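You operate a simulated robot arm through the tools that you are given. There is no shell and no other tool.

You run a simulated robot arm. Do the job below in one go: nothing can be reset, and whatever is moved stays where it is left.

JOB
Pack the black tray on the top of the green bench. At the end: the white label clip (marked "FIELD") is in the black tray; the teal seven metre label clip (marked "7 m") is on the brown stair carton; the orange bulb stands where the teal tag (marked "LOFT") stood; the teal tag stands where the teal seven metre label clip stood; the yellow label clip (marked "GATE") is in the black tray; whatever was shut is shut again. Leave all else as you found it, and nothing knocked over.

It is judged by the outcome, as a careful person would: the job done as asked, and still so three seconds after it is handed in. It fails if anything else is knocked over, pushed out of place, dropped, spilled or broken.

ROBOT AND FRAMES
A 6-joint arm with a two-finger gripper, fixed in place. Base frame: the origin is at the foot of the arm, x ahead of it, y to its left, z up; the work surface is at about z = 0. Units: m, degrees, N and s.
With the tool pointing down near the work surface it reaches from about 0.24 to 0.62 m from the base axis. Its first joint turns from -66.0 to 66.0 degrees. Payload 1.37 kg.
The TCP is the grasp point between the finger pads, 0.022 m short of the fingertips. In the tool frame z runs along the fingers and y along their closing line. The gripper opens to 0.092 m; its body begins 0.065 m behind the TCP.
Orientation is told as [roll, pitch, yaw] about the base's x, y, z axes, in that order, counted from this pose: with the fingers straight down and closing along the base's y, the tool's x points along the base's -x, its y along +y and its z along -z.

CONTROLS
- The arm moves only by the tool send_rows. Its argument "targets" is a list of rows, each a list of 3 entries, a list of its own where there are three numbers: the shift along the tool's x, y, z in m, then the turn, a rotation vector about the tool's x, y, z in degrees, then the finger opening in m, from 0 to 0.092. In form: [[[x, y, z], [wx, wy, wz], grip], ...]. A call has 1 to 20 rows; each row is the pose to reach, as a shift and turn from the pose commanded when the call began, along the tool's axes at that moment. Each row takes 0.2 s and may step no farther than 0.05 m and 8.6 degrees from the row before; otherwise, or with a gripper value out of range, the whole call is refused. A pose out of reach is approached as far as the arm can. The call stops where the force on the tool passes 40 N (or 10 N more than at its start, if that is more) or the arm is blocked; 0.2 s more then pass. The fingers move at their own pace (about 0.0599 m/s each) and stop on an object; they squeeze with about 26 N. The grip force told is the motor's: it shows also when the fingers shut on nothing. Time passes only in rows, and 0.2 s behind the last, so rows that repeat a pose let the fingers close. The reply holds the time, the measured pose of the TCP, the force on the tool along the base axes, the opening and the grip force, in the units named above and with some noise, with the torque about the TCP (base axes, N m) and any sound that the robot's microphone picked up, and new pictures: "pictures" is both (left out), scene, wrist or none.
- Cameras (640 x 400 px; columns grow to the right, rows downward): "scene" is fixed at [0.0199, -0.4333, 0.5647]; the picture's right is [0.87, -0.50, 0.00], its down [-0.38, -0.65, -0.66] and it looks along [0.33, 0.57, -0.75] (base axes); focal length 286 px, centre (320, 200). "wrist" rides on the gripper at [0.071, 0.019, -0.102] in the tool frame; the picture's right is [-0.26, 0.97, 0.00], its down [-0.75, -0.20, -0.62] and it looks along [-0.60, -0.16, 0.78] (tool axes); focal length 280 px, centre (320, 200). There is no depth. A picture from a camera that has moved, and an enlarged one, comes with that camera's place and axes in the base frame and with its lens.
- close_up(camera, box): a new picture of the part [left, top, right, bottom] of that camera's present view, enlarged. It takes no simulated time.
- finish_job(): hands the job in; it is judged then, once.

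Nothing tells you positions but the pictures and the camera data. Unless the task says otherwise, let go and move clear before handing in.

The tools are called as name(argument=value, ...) on one line, values as JSON. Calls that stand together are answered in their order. send_rows: Moves the arm, as the interface text tells. Its arguments: {"type":"object","properties":{"targets":{"type":"array","items":{"type":"array"}},"pictures":{"type":"string","enum":["both","scene","wrist","none"]}},"required":["targets"]} The other tools are called the same way: close_up (camera, box) takes an enlarged picture of a part of a camera's view; finish_job () hands the job in.

At the start:

```text
t: 0.0
eef_pos: [0.3311, -0.1542, 0.3138]
tool_rot: [0.0, 0.0, 0.1]
contact_force: [0.1, 0.6, -1.8]
moment: [-0.01, 0.04, 0.0]
finger_gap: 0.092
finger_force: 0.1
```

scene: 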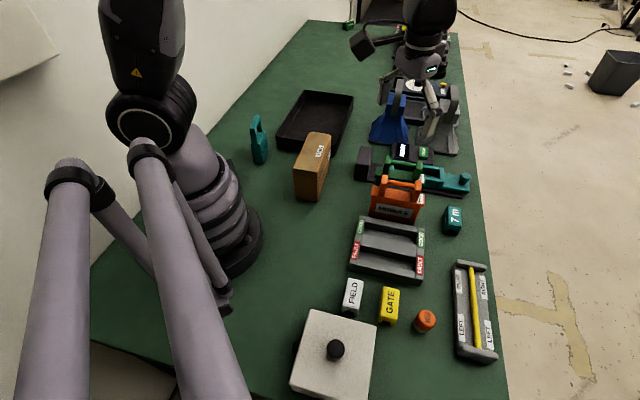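
wrist: 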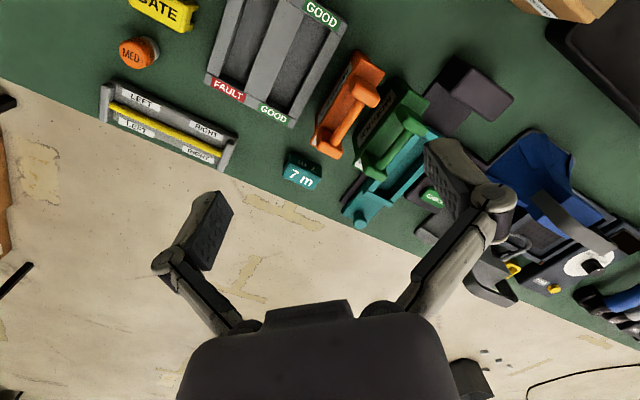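

I see a green bench with many objects: black tray, brown carton, white FIELD and yellow GATE clips, orange bulb, teal 7 m clip, and a teal tag near the robot. I'll enlarge parts of the views first to identify everything.

close_up(camera="scene", box=[230, 70, 390, 220])

close_up(camera="scene", box=[280, 250, 520, 400])

close_up(camera="scene", box=[330, 130, 500, 290])

close_up(camera="scene", box=[330, 10, 490, 160])

close_up(camera="wrist", box=[80, 0, 360, 200])

close_up(camera="wrist", box=[320, 0, 640, 300])

```text
2.67 times, centred on (310, 145) of scene
camera zoom: at [0.0199, -0.4333, 0.5647], right [0.87, -0.5, 0.0], down [-0.38, -0.65, -0.66], along [0.33, 0.57, -0.75], focal length 764 px, centre (347, 347)
```

zoom: 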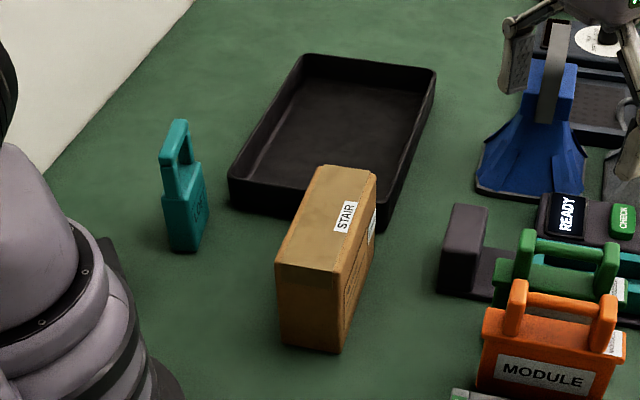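

```text
2.67 times, centred on (400, 325) of scene
camera zoom: at [0.0199, -0.4333, 0.5647], right [0.87, -0.5, 0.0], down [-0.38, -0.65, -0.66], along [0.33, 0.57, -0.75], focal length 764 px, centre (107, -133)
```

zoom: 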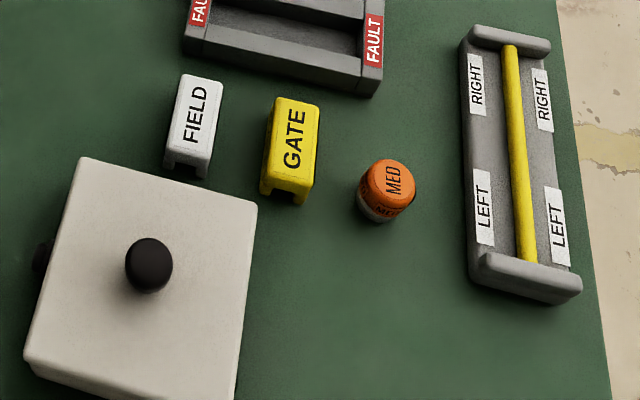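

```text
2.50 times, centred on (415, 210) of scene
camera zoom: at [0.0199, -0.4333, 0.5647], right [0.87, -0.5, 0.0], down [-0.38, -0.65, -0.66], along [0.33, 0.57, -0.75], focal length 716 px, centre (82, 175)
```

zoom: 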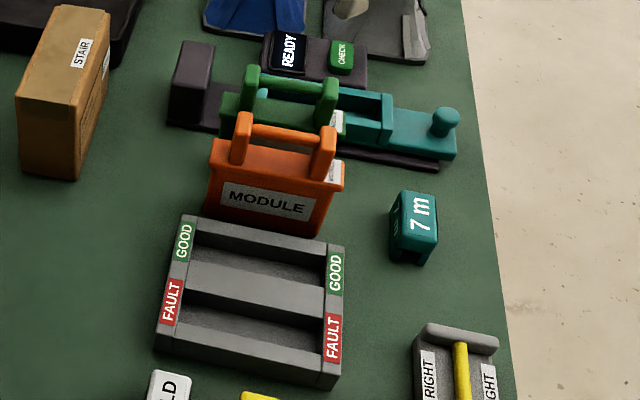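

```text
2.67 times, centred on (410, 85) of scene
camera zoom: at [0.0199, -0.4333, 0.5647], right [0.87, -0.5, 0.0], down [-0.38, -0.65, -0.66], along [0.33, 0.57, -0.75], focal length 764 px, centre (80, 507)
```

zoom: 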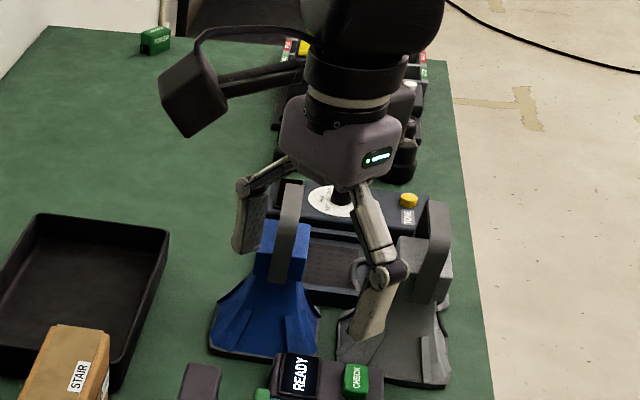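

```text
2.00 times, centred on (220, 100) of wrist
camera zoom: at [0.2605, -0.1355, 0.4162], right [0.26, 0.97, 0.0], down [0.75, -0.2, 0.62], along [0.6, -0.16, -0.78], focal length 561 px, centre (520, 400)
```

zoom: 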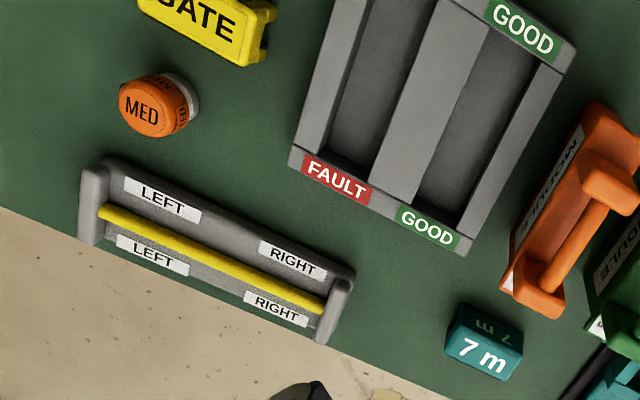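

```text
1.33 times, centred on (480, 150) of wrist
camera zoom: at [0.2605, -0.1355, 0.4162], right [0.26, 0.97, 0.0], down [0.75, -0.2, 0.62], along [0.6, -0.16, -0.78], focal length 374 px, centre (107, 267)
```

zoom: 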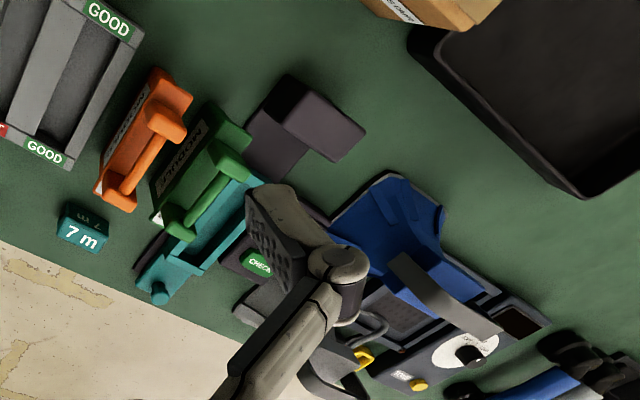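

I take the loose items to be: FIELD ≈ (0.19,-0.27), GATE ≈ (0.24,-0.32), orange MED item ≈ (0.28,-0.37), 7 m clip ≈ (0.50,-0.23), teal tag ≈ (0.20,0.24), carton top ≈ (0.29,0.07, z≈0.10), tray ≈ (0.44,0.31). Next I raise and move the wrist camera over the FIELD/GATE area for a better look.

send_rows(targets=[[[0.035, -0.024, 0.008], [0, 0, 0], 0.092], [[0.07, -0.048, 0.016], [0, 0, 0], 0.092], [[0.105, -0.072, 0.024], [0, 0, 0], 0.092], [[0.141, -0.096, 0.034], [0, 0, 0], 0.092]])

```text
t: 1.0
eef_pos: [0.1898, -0.2502, 0.2791]
tool_rot: [0.0, 0.0, 0.1]
contact_force: [0.1, 0.0, -0.7]
moment: [0.03, -0.01, -0.02]
finger_gap: 0.0918
finger_force: 0.1
camera wrist: at [0.1192, -0.2311, 0.3819], right [0.26, 0.97, 0.0], down [0.75, -0.2, 0.63], along [0.6, -0.16, -0.78], focal length 280 px, centre (320, 200)
```

scene: 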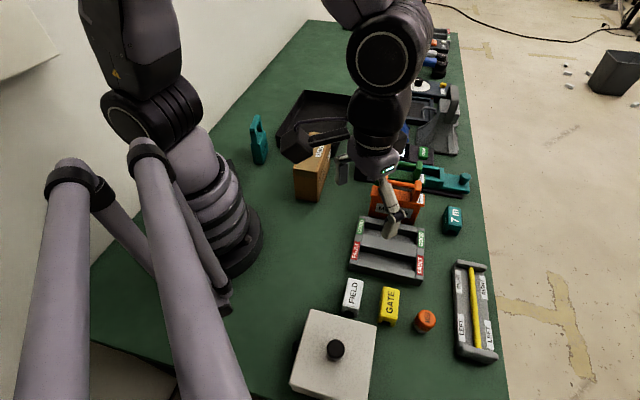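
wrist: 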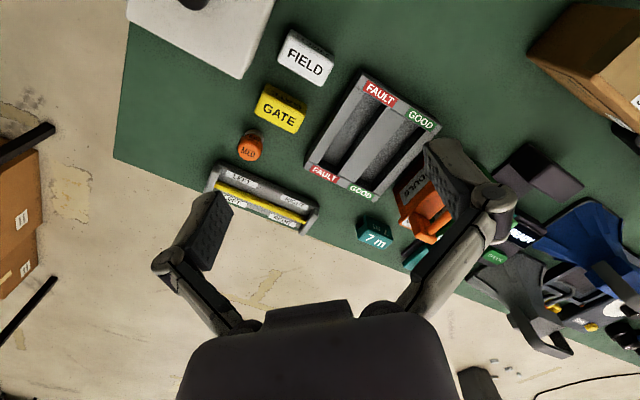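

The wrist camera now shows FIELD, GATE, MED and the white box from behind. I'll enlarge those.

close_up(camera="wrist", box=[120, 0, 340, 140])

close_up(camera="wrist", box=[200, 100, 420, 260])

close_up(camera="wrist", box=[230, 120, 280, 170])

close_up(camera="scene", box=[400, 295, 450, 345])

close_up(camera="scene", box=[230, 100, 290, 180])

```text
2.86 times, centred on (230, 70) of wrist
camera zoom: at [0.1192, -0.2311, 0.3819], right [0.26, 0.97, 0.0], down [0.75, -0.2, 0.63], along [0.6, -0.16, -0.78], focal length 801 px, centre (577, 571)
```

zoom: 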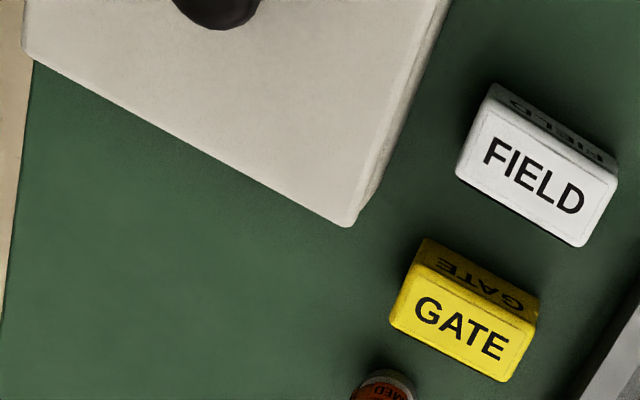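

```text
2.50 times, centred on (310, 180) of wrist
camera zoom: at [0.1192, -0.2311, 0.3819], right [0.26, 0.97, 0.0], down [0.75, -0.2, 0.63], along [0.6, -0.16, -0.78], focal length 701 px, centre (345, 250)
```

zoom: 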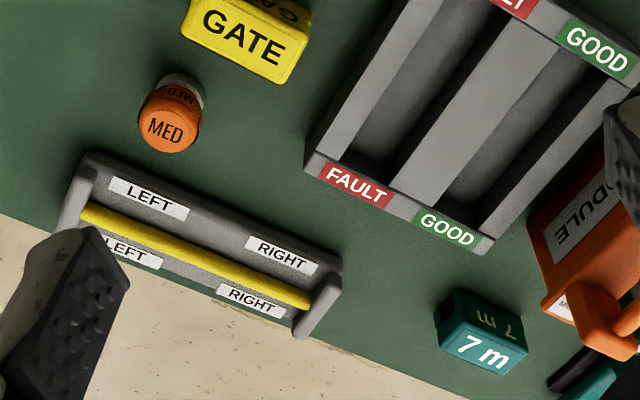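

```text
8.00 times, centred on (255, 145) of wrist
camera zoom: at [0.1192, -0.2311, 0.3819], right [0.26, 0.97, 0.0], down [0.75, -0.2, 0.63], along [0.6, -0.16, -0.78], focal length 2243 px, centre (840, 640)
```

zoom: 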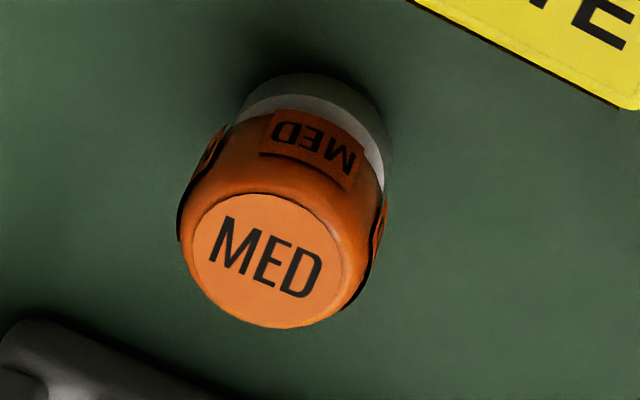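

```text
8.00 times, centred on (425, 320) of scene
camera zoom: at [0.02, -0.4332, 0.5647], right [0.87, -0.5, 0.0], down [-0.38, -0.65, -0.66], along [0.33, 0.57, -0.75], focal length 2291 px, centre (-520, -760)
```

zoom: 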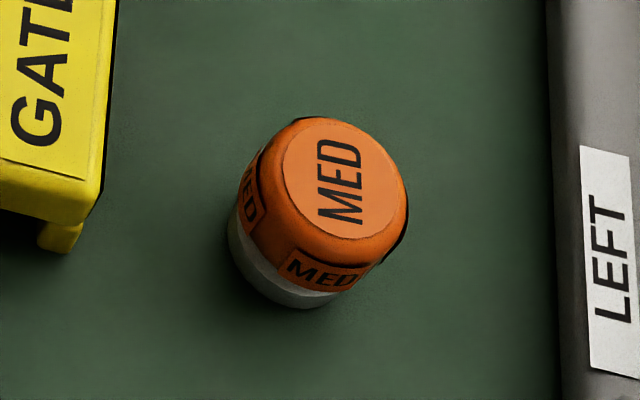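

```text
5.00 times, centred on (260, 140) of scene
camera zoom: at [0.02, -0.4332, 0.5647], right [0.87, -0.5, 0.0], down [-0.38, -0.65, -0.66], along [0.33, 0.57, -0.75], focal length 1432 px, centre (620, 500)
```

zoom: 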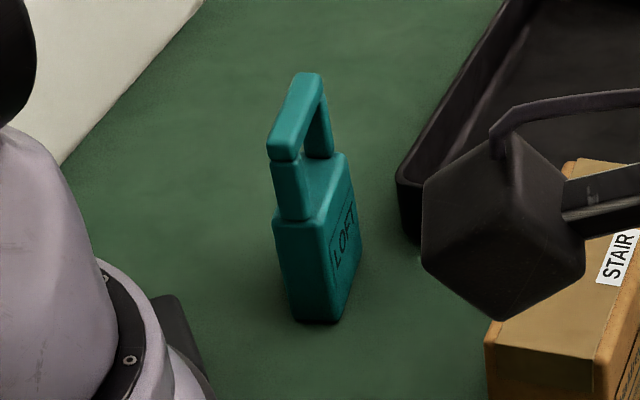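

The orange item marked MED is a small capped bulb standing about 0.046 m tall at ≈(0.274,-0.373), and FIELD is at ≈(0.190,-0.266) with its short axis lying along the (−0.7,+0.7) direction. Next I turn the wrist to yaw 45° above FIELD, narrow the fingers and look.

send_rows(targets=[[[0, -0.003, 0.017], [0, 0, -7.5], 0.08], [[0, -0.006, 0.034], [0, 0, -15], 0.07], [[0, -0.009, 0.051], [0, 0, -22.5], 0.06], [[0, -0.012, 0.068], [0, 0, -30], 0.052], [[0, -0.014, 0.085], [0, 0, -37.5], 0.052], [[0, -0.016, 0.1], [0, 0, -45], 0.052]])

```text
t: 2.4
eef_pos: [0.1904, -0.2656, 0.1804]
tool_rot: [0.0, -0.1, 45.2]
contact_force: [0.1, 0.8, -0.2]
moment: [-0.04, 0.02, 0.0]
finger_gap: 0.0518
finger_force: 0.0
camera wrist: at [0.1268, -0.3031, 0.2822], right [-0.5, 0.87, 0.0], down [0.68, 0.39, 0.62], along [0.54, 0.31, -0.78], focal length 280 px, centre (320, 200)
```

scene: 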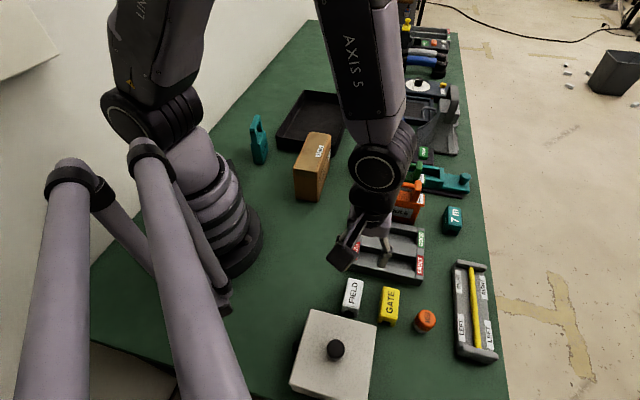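
wrist: 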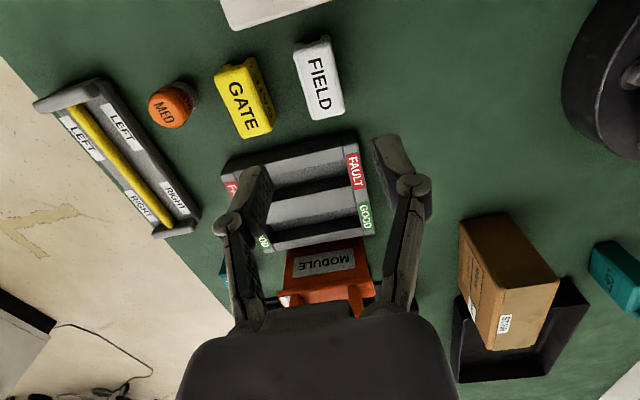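

The wrist is at yaw 45°, and FIELD's long axis looks aligned roughly with the finger plane. I enlarge FIELD and GATE here to refine their placement and angle.

close_up(camera="wrist", box=[190, 20, 370, 150])

close_up(camera="wrist", box=[430, 180, 640, 400])

```text
3.08 times, centred on (280, 85) of wrist
camera zoom: at [0.1268, -0.3031, 0.2822], right [-0.5, 0.87, 0.0], down [0.68, 0.39, 0.62], along [0.54, 0.31, -0.78], focal length 863 px, centre (443, 554)
```

zoom: 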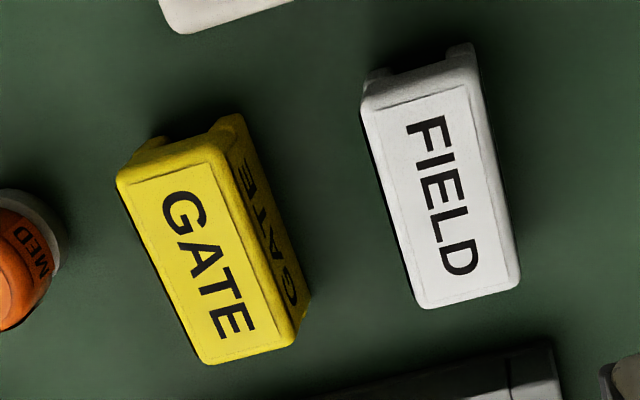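

```text
1.82 times, centred on (535, 290) of wrist
camera zoom: at [0.1268, -0.3031, 0.2822], right [-0.5, 0.87, 0.0], down [0.68, 0.39, 0.62], along [0.54, 0.31, -0.78], focal length 510 px, centre (-71, 36)
```

zoom: 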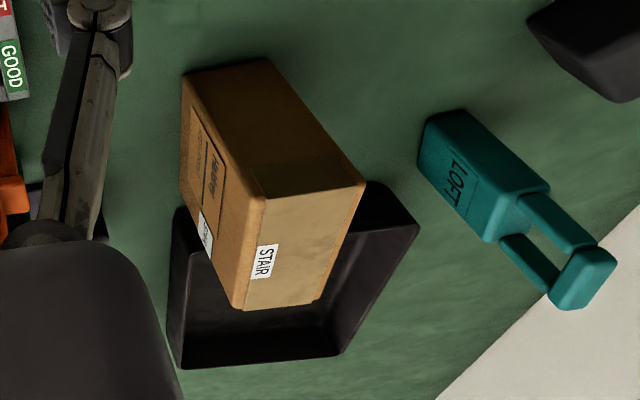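

FIELD centre refines to about (0.189,-0.2655), long axis at ~46°, top at ~0.035 m. I descend straight over it with the fingers at 52 mm.

send_rows(targets=[[[0.001, 0.001, 0.04], [0, 0, 0], 0.052], [[0.001, 0.001, 0.08], [0, 0, 0], 0.052], [[0.001, 0.001, 0.115], [0, 0, 0], 0.052], [[0.001, 0.001, 0.14], [0, 0, 0], 0.052], [[0.001, 0.001, 0.152], [0, 0, 0], 0.052]])

```text
t: 3.6
eef_pos: [0.1878, -0.2653, 0.027]
tool_rot: [0.0, 0.0, 45.0]
contact_force: [-0.5, 0.2, 0.2]
moment: [0.01, 0.0, 0.05]
finger_gap: 0.0517
finger_force: 0.0
camera wrist: at [0.1249, -0.3027, 0.1297], right [-0.5, 0.87, 0.0], down [0.68, 0.39, 0.62], along [0.54, 0.31, -0.78], focal length 280 px, centre (320, 200)
```

scene: 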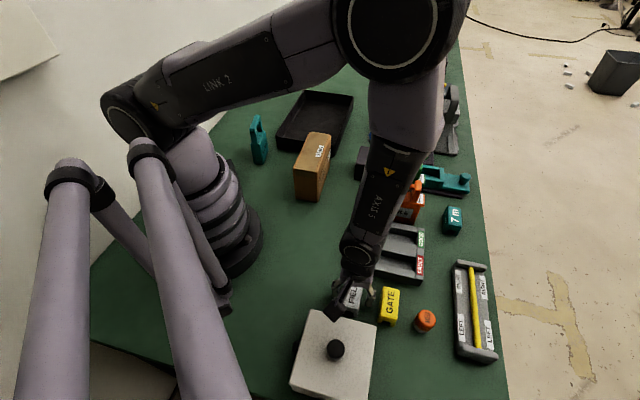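
wrist: 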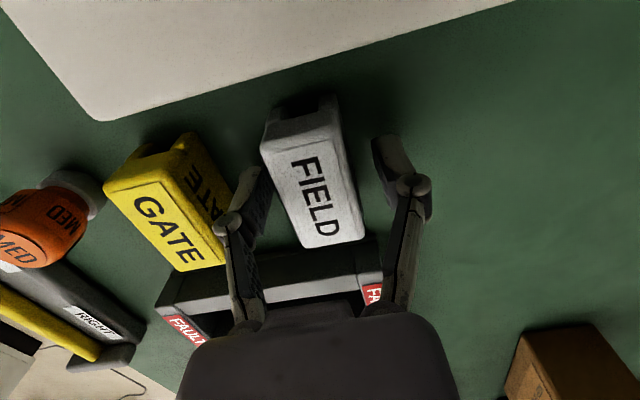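

The clip sits between the fingers. I close on it and let the fingers settle.

send_rows(targets=[[[0, 0, 0], [0, 0, 0], 0.01], [[0, 0, 0], [0, 0, 0], 0.01], [[0, 0, 0], [0, 0, 0], 0.01], [[0, 0, 0], [0, 0, 0], 0.01]], pictures="wrist")

```text
t: 4.6
eef_pos: [0.1889, -0.2658, 0.0265]
tool_rot: [0.1, 0.1, 45.0]
contact_force: [0.8, -0.4, 0.5]
moment: [-0.02, 0.03, 0.03]
finger_gap: 0.031
finger_force: 26.1
camera wrist: at [0.1248, -0.3026, 0.1299], right [-0.5, 0.87, 0.0], down [0.68, 0.39, 0.62], along [0.54, 0.31, -0.78], focal length 280 px, centre (320, 200)
```

wrist: 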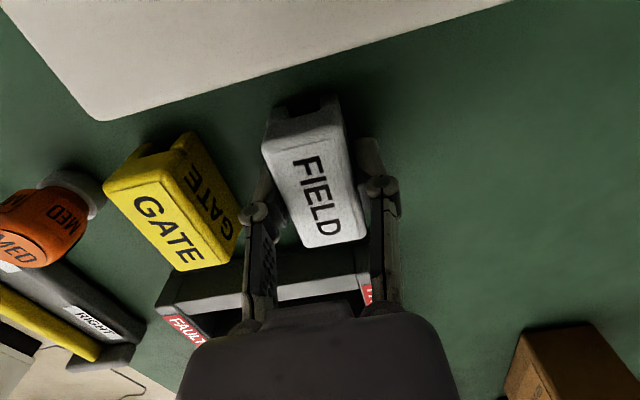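

FIELD is gripped at 31 mm. I lift it straight up and check it comes along.

send_rows(targets=[[[0, 0, -0.02], [0, 0, 0], 0.01], [[0, 0, -0.06], [0, 0, 0], 0.01], [[0, 0, -0.1], [0, 0, 0], 0.01], [[0, 0, -0.145], [0, 0, 0], 0.01], [[0, 0, -0.19], [0, 0, 0], 0.01]])

```text
t: 5.8
eef_pos: [0.1887, -0.2647, 0.2185]
tool_rot: [0.0, 0.0, 44.9]
contact_force: [-0.1, -0.6, -0.3]
moment: [0.01, -0.03, -0.02]
finger_gap: 0.0308
finger_force: 25.7
camera wrist: at [0.1259, -0.3018, 0.3205], right [-0.5, 0.87, 0.0], down [0.68, 0.39, 0.62], along [0.54, 0.31, -0.78], focal length 280 px, centre (320, 200)
```

scene: 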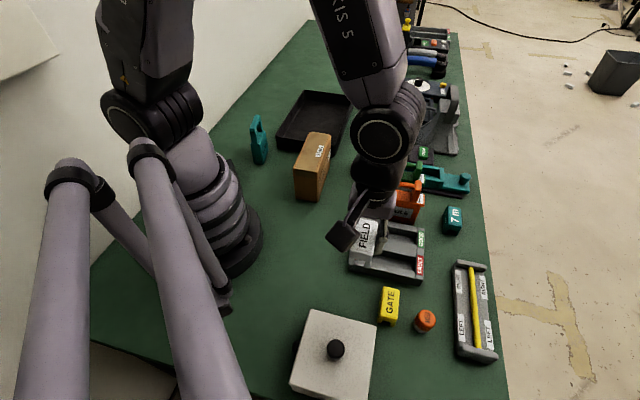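
wrist: 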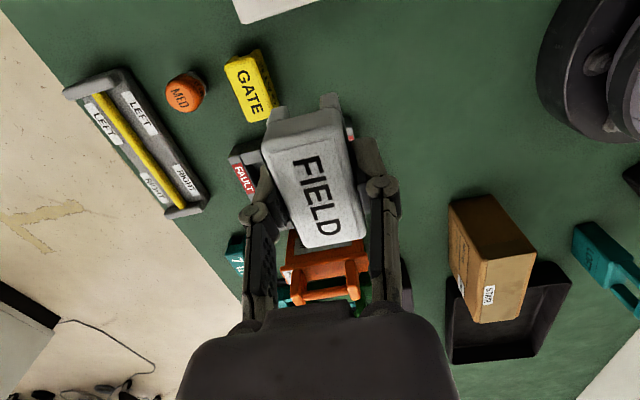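

FIELD is held level. I carry it at z≈0.22 across to above the tray centre (0.44,0.31).

send_rows(targets=[[[-0.0416, 0.0162, 0], [0, 0, 0], 0.01], [[-0.0832, 0.0325, 0], [0, 0, 0], 0.01], [[-0.1249, 0.0487, 0], [0, 0, 0], 0.01], [[-0.1665, 0.0649, 0], [0, 0, 0], 0.01], [[-0.2081, 0.0812, 0], [0, 0, 0], 0.01], [[-0.2497, 0.0974, 0], [0, 0, 0], 0.01], [[-0.2913, 0.1136, 0], [0, 0, 0], 0.01], [[-0.333, 0.1299, 0], [0, 0, 0], 0.01], [[-0.3746, 0.1461, 0], [0, 0, 0], 0.01], [[-0.4162, 0.1624, 0], [0, 0, 0], 0.01], [[-0.4578, 0.1786, 0], [0, 0, 0], 0.01], [[-0.4995, 0.1948, 0], [0, 0, 0], 0.01], [[-0.5411, 0.2111, 0], [0, 0, 0], 0.01], [[-0.5827, 0.2273, 0], [0, 0, 0], 0.01]])

```text
t: 8.8
eef_pos: [0.4412, 0.3069, 0.2166]
tool_rot: [0.0, 0.0, 45.0]
contact_force: [0.3, 0.3, -0.6]
moment: [-0.02, 0.03, -0.03]
finger_gap: 0.0311
finger_force: 25.8
camera wrist: at [0.3777, 0.2699, 0.32], right [-0.5, 0.87, 0.0], down [0.68, 0.39, 0.62], along [0.54, 0.31, -0.78], focal length 280 px, centre (320, 200)
```

scene: 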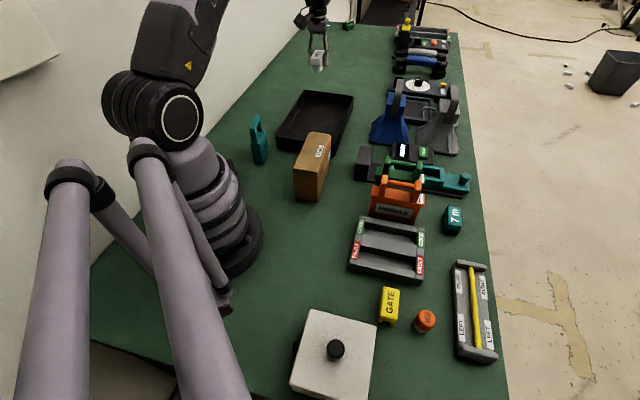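
wrist: 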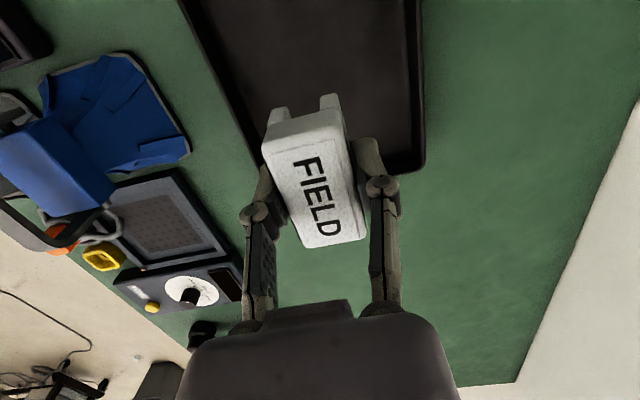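

The tray's walls match my estimate and the clip is centred over it. I lower to about 5 cm and check.

send_rows(targets=[[[0, 0, 0.045], [0, 0, 0], 0.01], [[0, 0, 0.09], [0, 0, 0], 0.01], [[0, 0, 0.13], [0, 0, 0], 0.01], [[0, 0, 0.16], [0, 0, 0], 0.01], [[0, 0, 0.172], [0, 0, 0], 0.01]])

```text
t: 10.0
eef_pos: [0.439, 0.3079, 0.0452]
tool_rot: [0.0, 0.0, 45.0]
contact_force: [0.6, 0.3, -0.6]
moment: [-0.01, 0.0, 0.01]
finger_gap: 0.0311
finger_force: 25.7
camera wrist: at [0.3751, 0.2708, 0.1476], right [-0.5, 0.87, 0.0], down [0.68, 0.39, 0.62], along [0.54, 0.31, -0.78], focal length 280 px, centre (320, 200)
```

scene: 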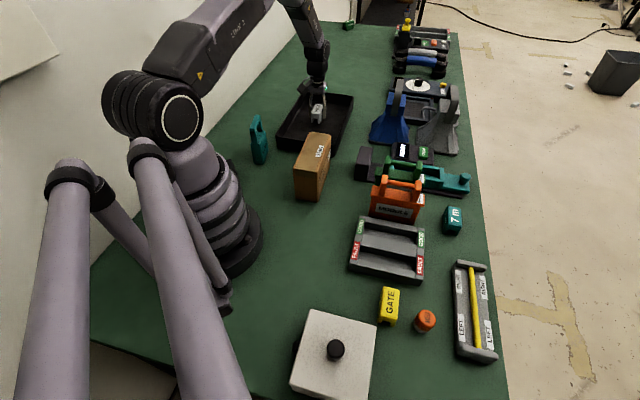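
wrist: 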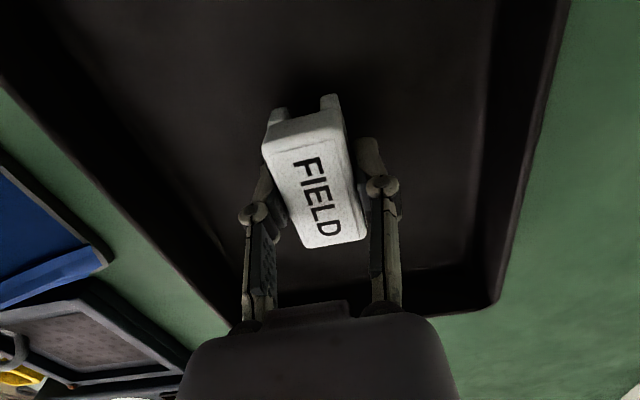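

The clip is inside the tray walls. I ease it down in small steps, watching the force.

send_rows(targets=[[[0, 0, 0.004], [0, 0, 0], 0.01], [[0, 0, 0.008], [0, 0, 0], 0.01], [[0, 0, 0.011], [0, 0, 0], 0.01]], pictures="none")

send_rows(targets=[[[0, 0, 0.002], [0, 0, 0], 0.01]], pictures="none")

```text
t: 10.8
eef_pos: [0.4404, 0.3073, 0.0353]
tool_rot: [-0.1, -0.1, 45.0]
contact_force: [-1.1, -0.8, 4.4]
moment: [-0.06, 0.09, -0.03]
finger_gap: 0.0313
finger_force: 25.3
```

```text
t: 11.2
eef_pos: [0.4401, 0.307, 0.0331]
tool_rot: [0.0, -0.1, 45.0]
contact_force: [-7.3, -2.9, 23.9]
moment: [-0.14, 0.23, 0.01]
finger_gap: 0.0312
finger_force: 25.7
```

The clip is touching the tray floor (24 N). I back off slightly, open to 52 mm and rise.

send_rows(targets=[[[0, 0, -0.002], [0, 0, 0], 0.01], [[0, 0, -0.002], [0, 0, 0], 0.052], [[0, 0, -0.002], [0, 0, 0], 0.052], [[0, 0, -0.002], [0, 0, 0], 0.052], [[0, 0, -0.03], [0, 0, 0], 0.052], [[0, 0, -0.075], [0, 0, 0], 0.052], [[0, 0, -0.12], [0, 0, 0], 0.052], [[0, 0, -0.165], [0, 0, 0], 0.052], [[0, 0, -0.19], [0, 0, 0], 0.052]])

```text
t: 13.2
eef_pos: [0.4406, 0.306, 0.2214]
tool_rot: [0.0, 0.0, 45.0]
contact_force: [0.1, -0.8, -0.4]
moment: [0.01, 0.0, -0.01]
finger_gap: 0.0521
finger_force: 0.1
camera wrist: at [0.3758, 0.2686, 0.3241], right [-0.5, 0.87, 0.0], down [0.68, 0.39, 0.62], along [0.54, 0.31, -0.78], focal length 280 px, centre (320, 200)
```

scene: 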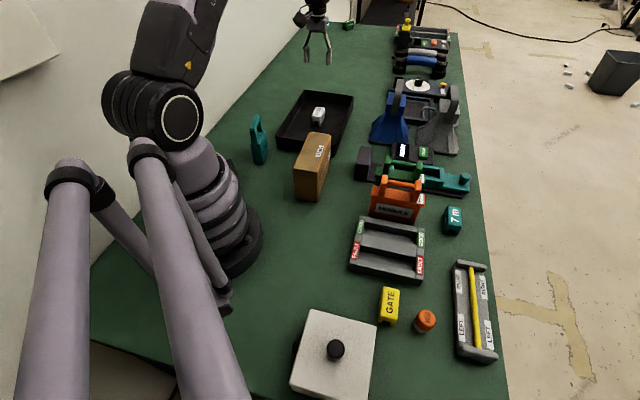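
wrist: 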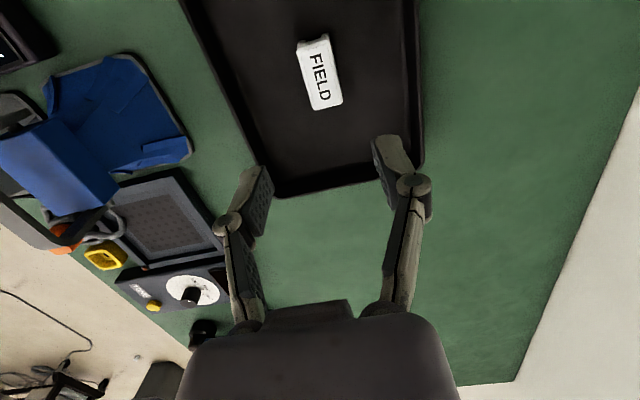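

FIELD lies upright in the tray. Next I return to above GATE at about (0.243,-0.310), offset slightly away from the bulb, with fingers narrowed to 43 mm.

send_rows(targets=[[[0.0411, -0.0211, 0], [0, 0, 0], 0.043], [[0.0822, -0.0423, 0], [0, 0, 0], 0.043], [[0.1233, -0.0634, 0], [0, 0, 0], 0.043], [[0.1644, -0.0845, 0], [0, 0, 0], 0.043], [[0.2055, -0.1057, 0], [0, 0, 0], 0.043], [[0.2466, -0.1268, 0], [0, 0, 0], 0.043], [[0.2877, -0.148, 0], [0, 0, 0], 0.043], [[0.3287, -0.1691, 0], [0, 0, 0], 0.043], [[0.3698, -0.1902, 0], [0, 0, 0], 0.043], [[0.4109, -0.2114, 0], [0, 0, 0], 0.043], [[0.452, -0.2325, 0.005], [0, 0, 0], 0.043], [[0.4931, -0.2536, 0.01], [0, 0, 0], 0.043], [[0.5342, -0.2748, 0.02], [0, 0, 0], 0.043], [[0.5753, -0.2959, 0.03], [0, 0, 0], 0.043]])

```text
t: 16.2
eef_pos: [0.2412, -0.3105, 0.1917]
tool_rot: [0.0, 0.0, 45.0]
contact_force: [-0.1, -0.3, -0.3]
moment: [0.02, -0.01, -0.02]
finger_gap: 0.043
finger_force: 0.0
camera wrist: at [0.177, -0.3477, 0.2945], right [-0.5, 0.87, 0.0], down [0.68, 0.39, 0.62], along [0.54, 0.31, -0.78], focal length 280 px, centre (320, 200)
```

scene: 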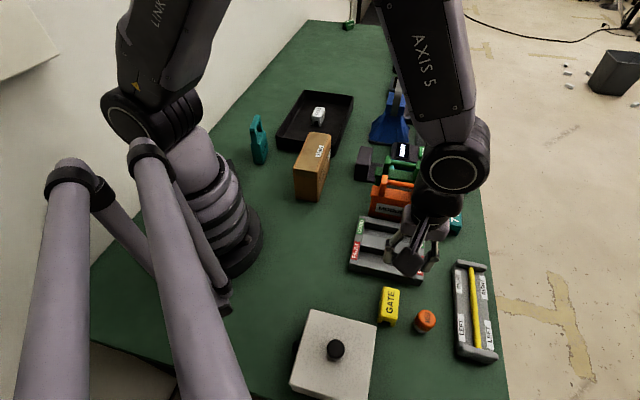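
wrist: 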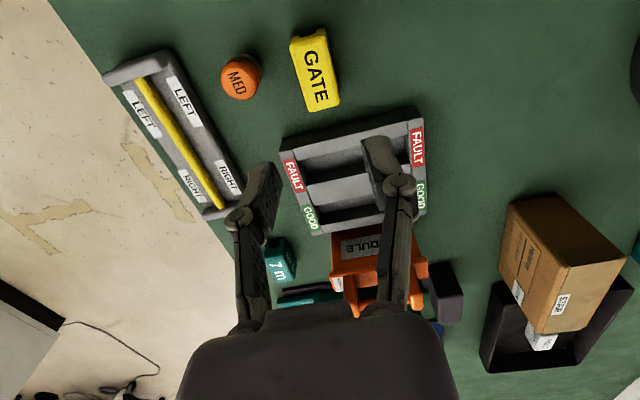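

I enlarge GATE and the bulb in this view to fix the final approach.

close_up(camera="wrist", box=[200, 10, 360, 130])

```text
3.33 times, centred on (280, 70) of wrist
camera zoom: at [0.177, -0.3477, 0.2945], right [-0.5, 0.87, 0.0], down [0.68, 0.39, 0.62], along [0.54, 0.31, -0.78], focal length 935 px, centre (453, 633)
```

zoom: 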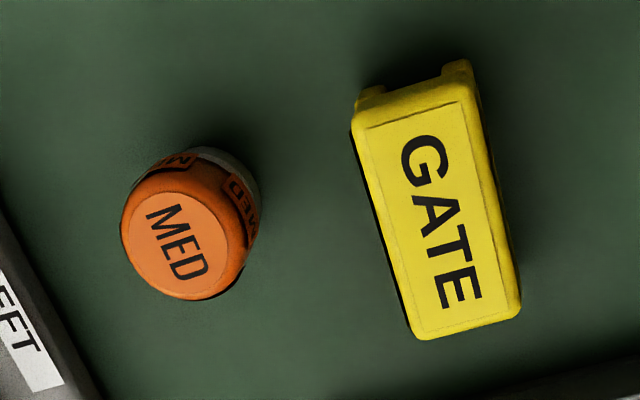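

GATE's centre is confirmed at ≈(0.238,-0.316), with the bulb clear of the finger path. I descend to z≈0.03 around it.

send_rows(targets=[[[-0.002, -0.001, 0.045], [0, 0, 0], 0.043], [[-0.002, -0.001, 0.09], [0, 0, 0], 0.043], [[-0.002, -0.001, 0.125], [0, 0, 0], 0.043], [[-0.002, -0.001, 0.15], [0, 0, 0], 0.043], [[-0.002, -0.001, 0.163], [0, 0, 0], 0.043]])

```text
t: 17.4
eef_pos: [0.2449, -0.3105, 0.0287]
tool_rot: [-0.1, -0.1, 45.0]
contact_force: [-0.3, 0.0, 0.6]
moment: [0.0, -0.04, -0.02]
finger_gap: 0.043
finger_force: 0.0
camera wrist: at [0.1818, -0.3473, 0.1315], right [-0.5, 0.87, 0.0], down [0.68, 0.39, 0.62], along [0.54, 0.31, -0.78], focal length 280 px, centre (320, 200)
```

scene: 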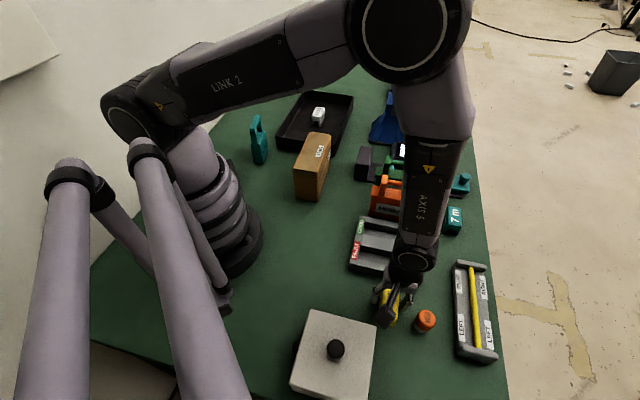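
wrist: 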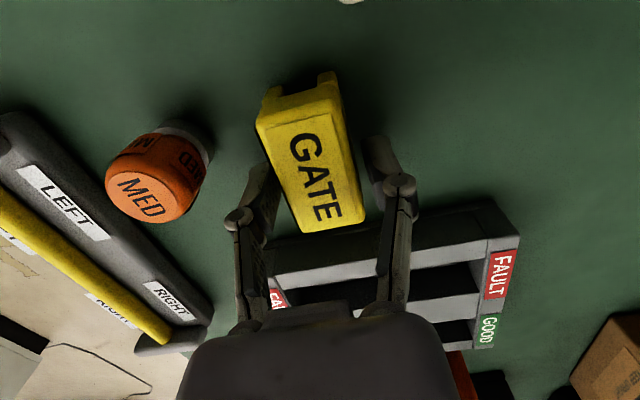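

GATE is between the fingers with clearance to the bulb and the rack. I close.

send_rows(targets=[[[0, 0, 0], [0, 0, 0], 0.01], [[0, 0, 0], [0, 0, 0], 0.01], [[0, 0, 0], [0, 0, 0], 0.01], [[0, 0, 0], [0, 0, 0], 0.01]], pictures="wrist")

```text
t: 18.4
eef_pos: [0.2451, -0.3105, 0.0302]
tool_rot: [-0.1, 0.0, 45.0]
contact_force: [-1.1, 0.7, -0.5]
moment: [0.0, -0.02, -0.02]
finger_gap: 0.031
finger_force: 26.1
camera wrist: at [0.1818, -0.3472, 0.1319], right [-0.5, 0.87, 0.0], down [0.68, 0.39, 0.62], along [0.54, 0.31, -0.78], focal length 280 px, centre (320, 200)
```

wrist: 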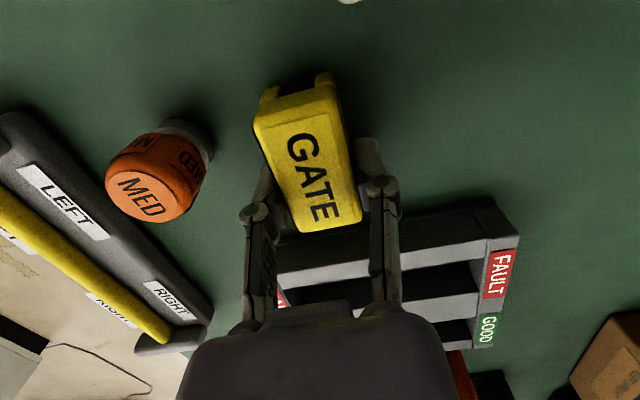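

GATE is gripped at 31 mm. I lift it and carry it to above the near half of the tray, (0.383,0.250), behind FIELD.

send_rows(targets=[[[0, 0, -0.02], [0, 0, 0], 0.01], [[0, 0, -0.06], [0, 0, 0], 0.01], [[0, 0, -0.105], [0, 0, 0], 0.01], [[0, 0, -0.15], [0, 0, 0], 0.01], [[0, 0, -0.19], [0, 0, 0], 0.01], [[-0.038, 0.0229, -0.19], [0, 0, 0], 0.01], [[-0.076, 0.0459, -0.19], [0, 0, 0], 0.01], [[-0.114, 0.0688, -0.19], [0, 0, 0], 0.01], [[-0.1521, 0.0918, -0.19], [0, 0, 0], 0.01], [[-0.1901, 0.1147, -0.19], [0, 0, 0], 0.01], [[-0.2281, 0.1377, -0.19], [0, 0, 0], 0.01], [[-0.2661, 0.1606, -0.19], [0, 0, 0], 0.01], [[-0.3041, 0.1836, -0.19], [0, 0, 0], 0.01], [[-0.3421, 0.2065, -0.19], [0, 0, 0], 0.01], [[-0.3802, 0.2295, -0.19], [0, 0, 0], 0.01], [[-0.4182, 0.2524, -0.19], [0, 0, 0], 0.01], [[-0.4562, 0.2754, -0.19], [0, 0, 0], 0.01], [[-0.4942, 0.2983, -0.19], [0, 0, 0], 0.01]])

```text
t: 22.2
eef_pos: [0.3824, 0.2516, 0.2211]
tool_rot: [0.1, 0.0, 45.1]
contact_force: [0.6, -0.6, -0.1]
moment: [0.02, -0.01, -0.03]
finger_gap: 0.0312
finger_force: 25.8
camera wrist: at [0.3184, 0.2144, 0.3233], right [-0.5, 0.87, 0.0], down [0.68, 0.39, 0.62], along [0.54, 0.31, -0.78], focal length 280 px, centre (320, 200)
```

scene: 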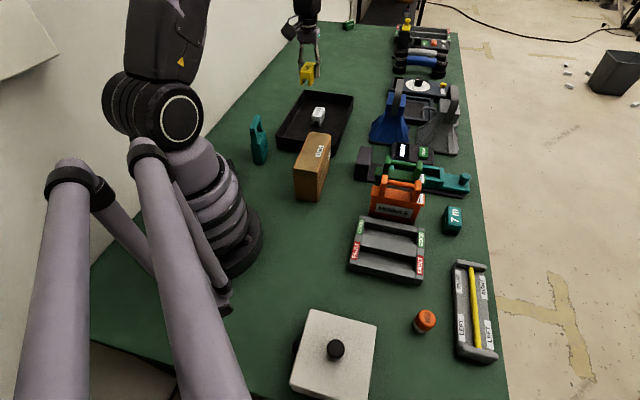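
wrist: 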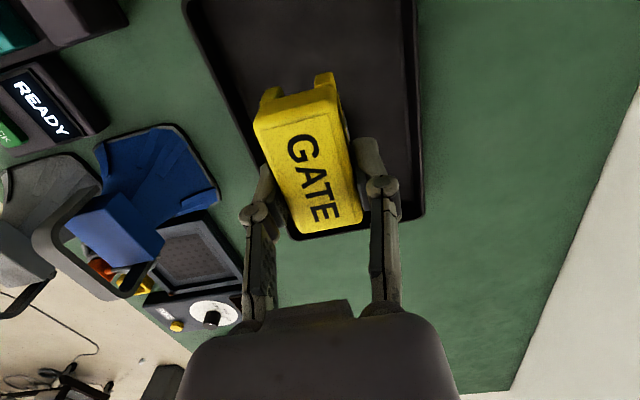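

GATE is over the near part of the tray and aligned. I lower it to about 5 cm.

send_rows(targets=[[[0, 0, 0.045], [0, 0, 0], 0.01], [[0, 0, 0.09], [0, 0, 0], 0.01], [[0, 0, 0.13], [0, 0, 0], 0.01], [[0, 0, 0.155], [0, 0, 0], 0.01], [[0, 0, 0.17], [0, 0, 0], 0.01]])

```text
t: 23.4
eef_pos: [0.3832, 0.2512, 0.0505]
tool_rot: [0.0, -0.1, 45.0]
contact_force: [0.4, -0.6, -0.6]
moment: [0.0, 0.0, -0.01]
finger_gap: 0.031
finger_force: 25.6
camera wrist: at [0.3187, 0.2149, 0.1515], right [-0.5, 0.87, 0.0], down [0.68, 0.39, 0.63], along [0.54, 0.31, -0.78], focal length 280 px, centre (320, 200)
```

scene: 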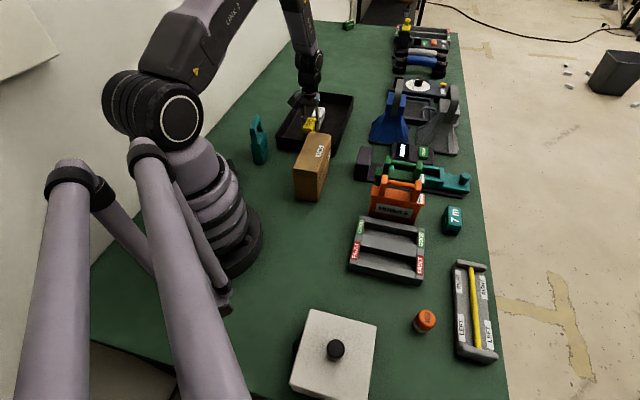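
wrist: 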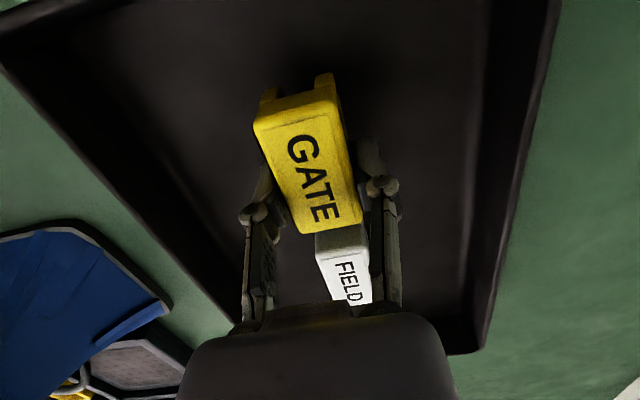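

GATE is clear of FIELD and the walls. I ease it down onto the tray floor.

send_rows(targets=[[[0, 0, 0.004], [0, 0, 0], 0.01], [[0, 0, 0.008], [0, 0, 0], 0.01], [[0, 0, 0.011], [0, 0, 0], 0.01]], pictures="none")

send_rows(targets=[[[0, 0, 0.001], [0, 0, 0], 0.01]], pictures="none")

```text
t: 24.2
eef_pos: [0.383, 0.2529, 0.0382]
tool_rot: [0.0, 0.0, 45.1]
contact_force: [0.6, -0.5, -0.8]
moment: [0.03, -0.03, 0.0]
finger_gap: 0.0311
finger_force: 25.9
```

```text
t: 24.6
eef_pos: [0.3835, 0.2524, 0.0372]
tool_rot: [0.0, 0.0, 44.9]
contact_force: [-1.4, 0.3, -0.8]
moment: [0.0, -0.01, 0.02]
finger_gap: 0.0309
finger_force: 25.8
```

No contact yet. I go on down 1 mm at a time.

send_rows(targets=[[[0, 0, 0.001], [0, 0, 0], 0.01]], pictures="none")

send_rows(targets=[[[0, 0, 0.001], [0, 0, 0], 0.01]], pictures="none")

```text
t: 25.0
eef_pos: [0.3829, 0.2525, 0.0365]
tool_rot: [0.1, 0.1, 45.0]
contact_force: [-0.7, -0.1, 0.8]
moment: [0.02, 0.01, -0.02]
finger_gap: 0.0309
finger_force: 26.1
```

```text
t: 25.4
eef_pos: [0.3832, 0.2513, 0.0365]
tool_rot: [0.0, 0.0, 45.1]
contact_force: [-1.5, -2.1, 8.2]
moment: [-0.13, 0.14, -0.01]
finger_gap: 0.031
finger_force: 26.5
```

GATE now rests on the floor (8 N). I open and rise.

send_rows(targets=[[[0, 0, -0.0005], [0, 0, 0], 0.05], [[0, 0, -0.0005], [0, 0, 0], 0.05], [[0, 0, -0.0005], [0, 0, 0], 0.05], [[0, 0, -0.025], [0, 0, 0], 0.05], [[0, 0, -0.07], [0, 0, 0], 0.05], [[0, 0, -0.115], [0, 0, 0], 0.05], [[0, 0, -0.16], [0, 0, 0], 0.05], [[0, 0, -0.185], [0, 0, 0], 0.05]])

```text
t: 27.2
eef_pos: [0.3829, 0.2527, 0.2206]
tool_rot: [0.1, 0.0, 45.0]
contact_force: [0.1, -0.4, 0.9]
moment: [0.03, -0.01, 0.0]
finger_gap: 0.05
finger_force: 0.0
camera wrist: at [0.3184, 0.2164, 0.323], right [-0.5, 0.87, 0.0], down [0.68, 0.39, 0.62], along [0.54, 0.31, -0.78], focal length 280 px, centre (320, 200)
```

scene: 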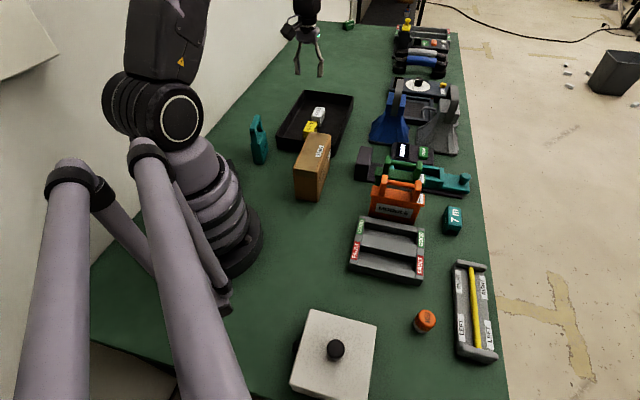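
wrist: 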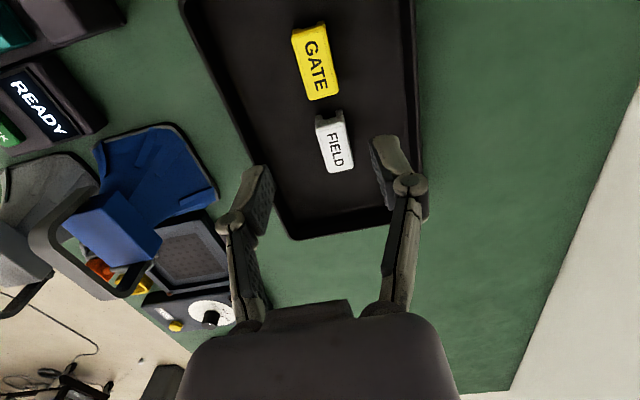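

Both clips stand in the tray. Next I move over toward the 7 m clip near (0.50,-0.23) and look at it and its neighbours.

send_rows(targets=[[[0.0266, -0.0389, -0.003], [0, 0, 0], 0.05], [[0.0531, -0.0777, -0.006], [0, 0, 0], 0.05], [[0.0797, -0.1166, -0.009], [0, 0, 0], 0.05], [[0.1063, -0.1555, -0.012], [0, 0, 0], 0.05], [[0.1329, -0.1944, -0.015], [0, 0, 0], 0.05], [[0.1594, -0.2332, -0.018], [0, 0, 0], 0.05], [[0.186, -0.2721, -0.021], [0, 0, 0], 0.05], [[0.2126, -0.311, -0.024], [0, 0, 0], 0.05], [[0.2391, -0.3498, -0.027], [0, 0, 0], 0.05], [[0.2657, -0.3887, -0.03], [0, 0, 0], 0.05]])

```text
t: 29.4
eef_pos: [0.4687, -0.2079, 0.2502]
tool_rot: [0.0, 0.1, 45.1]
contact_force: [0.4, 0.7, -0.9]
moment: [0.02, 0.01, 0.04]
finger_gap: 0.05
finger_force: 0.0
camera wrist: at [0.4052, -0.2463, 0.3538], right [-0.5, 0.87, 0.0], down [0.68, 0.39, 0.62], along [0.54, 0.31, -0.78], focal length 280 px, centre (320, 200)
```

scene: 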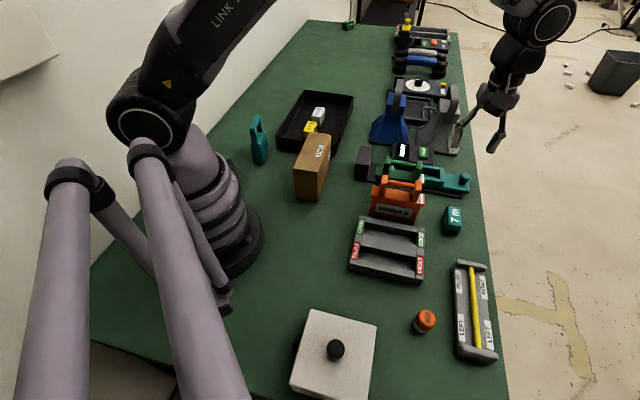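
wrist: 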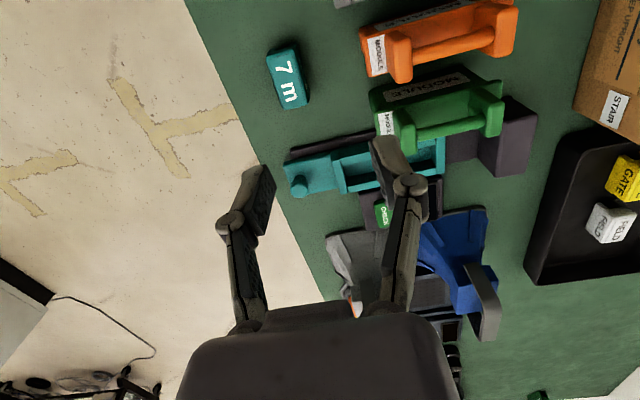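

close_up(camera="wrist", box=[240, 10, 380, 130])

close_up(camera="scene", box=[420, 180, 500, 260])

close_up(camera="wrist", box=[340, 0, 640, 300])

```text
3.33 times, centred on (310, 70) of wrist
camera zoom: at [0.4052, -0.2463, 0.3538], right [-0.5, 0.87, 0.0], down [0.68, 0.39, 0.62], along [0.54, 0.31, -0.78], focal length 935 px, centre (353, 633)
```

zoom: 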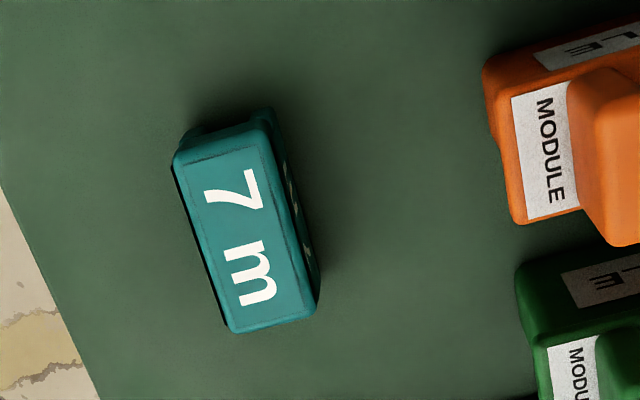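

```text
5.00 times, centred on (460, 220) of scene
camera zoom: at [0.02, -0.4332, 0.5647], right [0.87, -0.5, 0.0], down [-0.38, -0.65, -0.66], along [0.33, 0.57, -0.75], focal length 1432 px, centre (-380, 100)
```

zoom: 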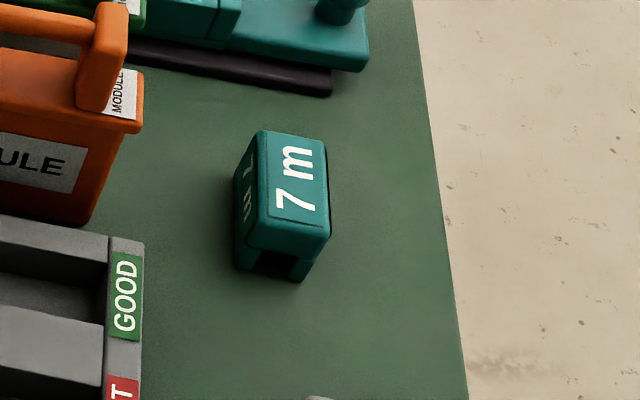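

```text
1.33 times, centred on (490, 150) of wrist
camera zoom: at [0.4052, -0.2463, 0.3538], right [-0.5, 0.87, 0.0], down [0.68, 0.39, 0.62], along [0.54, 0.31, -0.78], focal length 374 px, centre (93, 267)
```

zoom: 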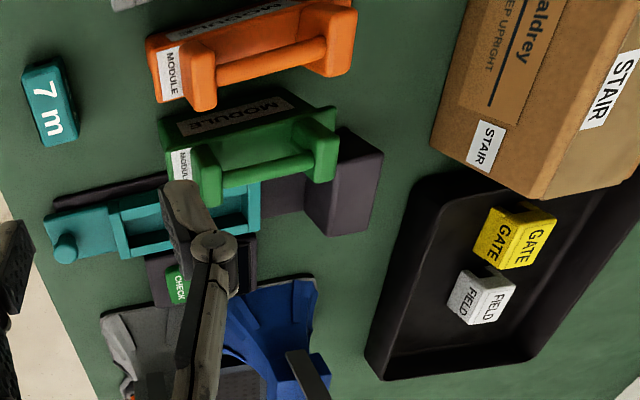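

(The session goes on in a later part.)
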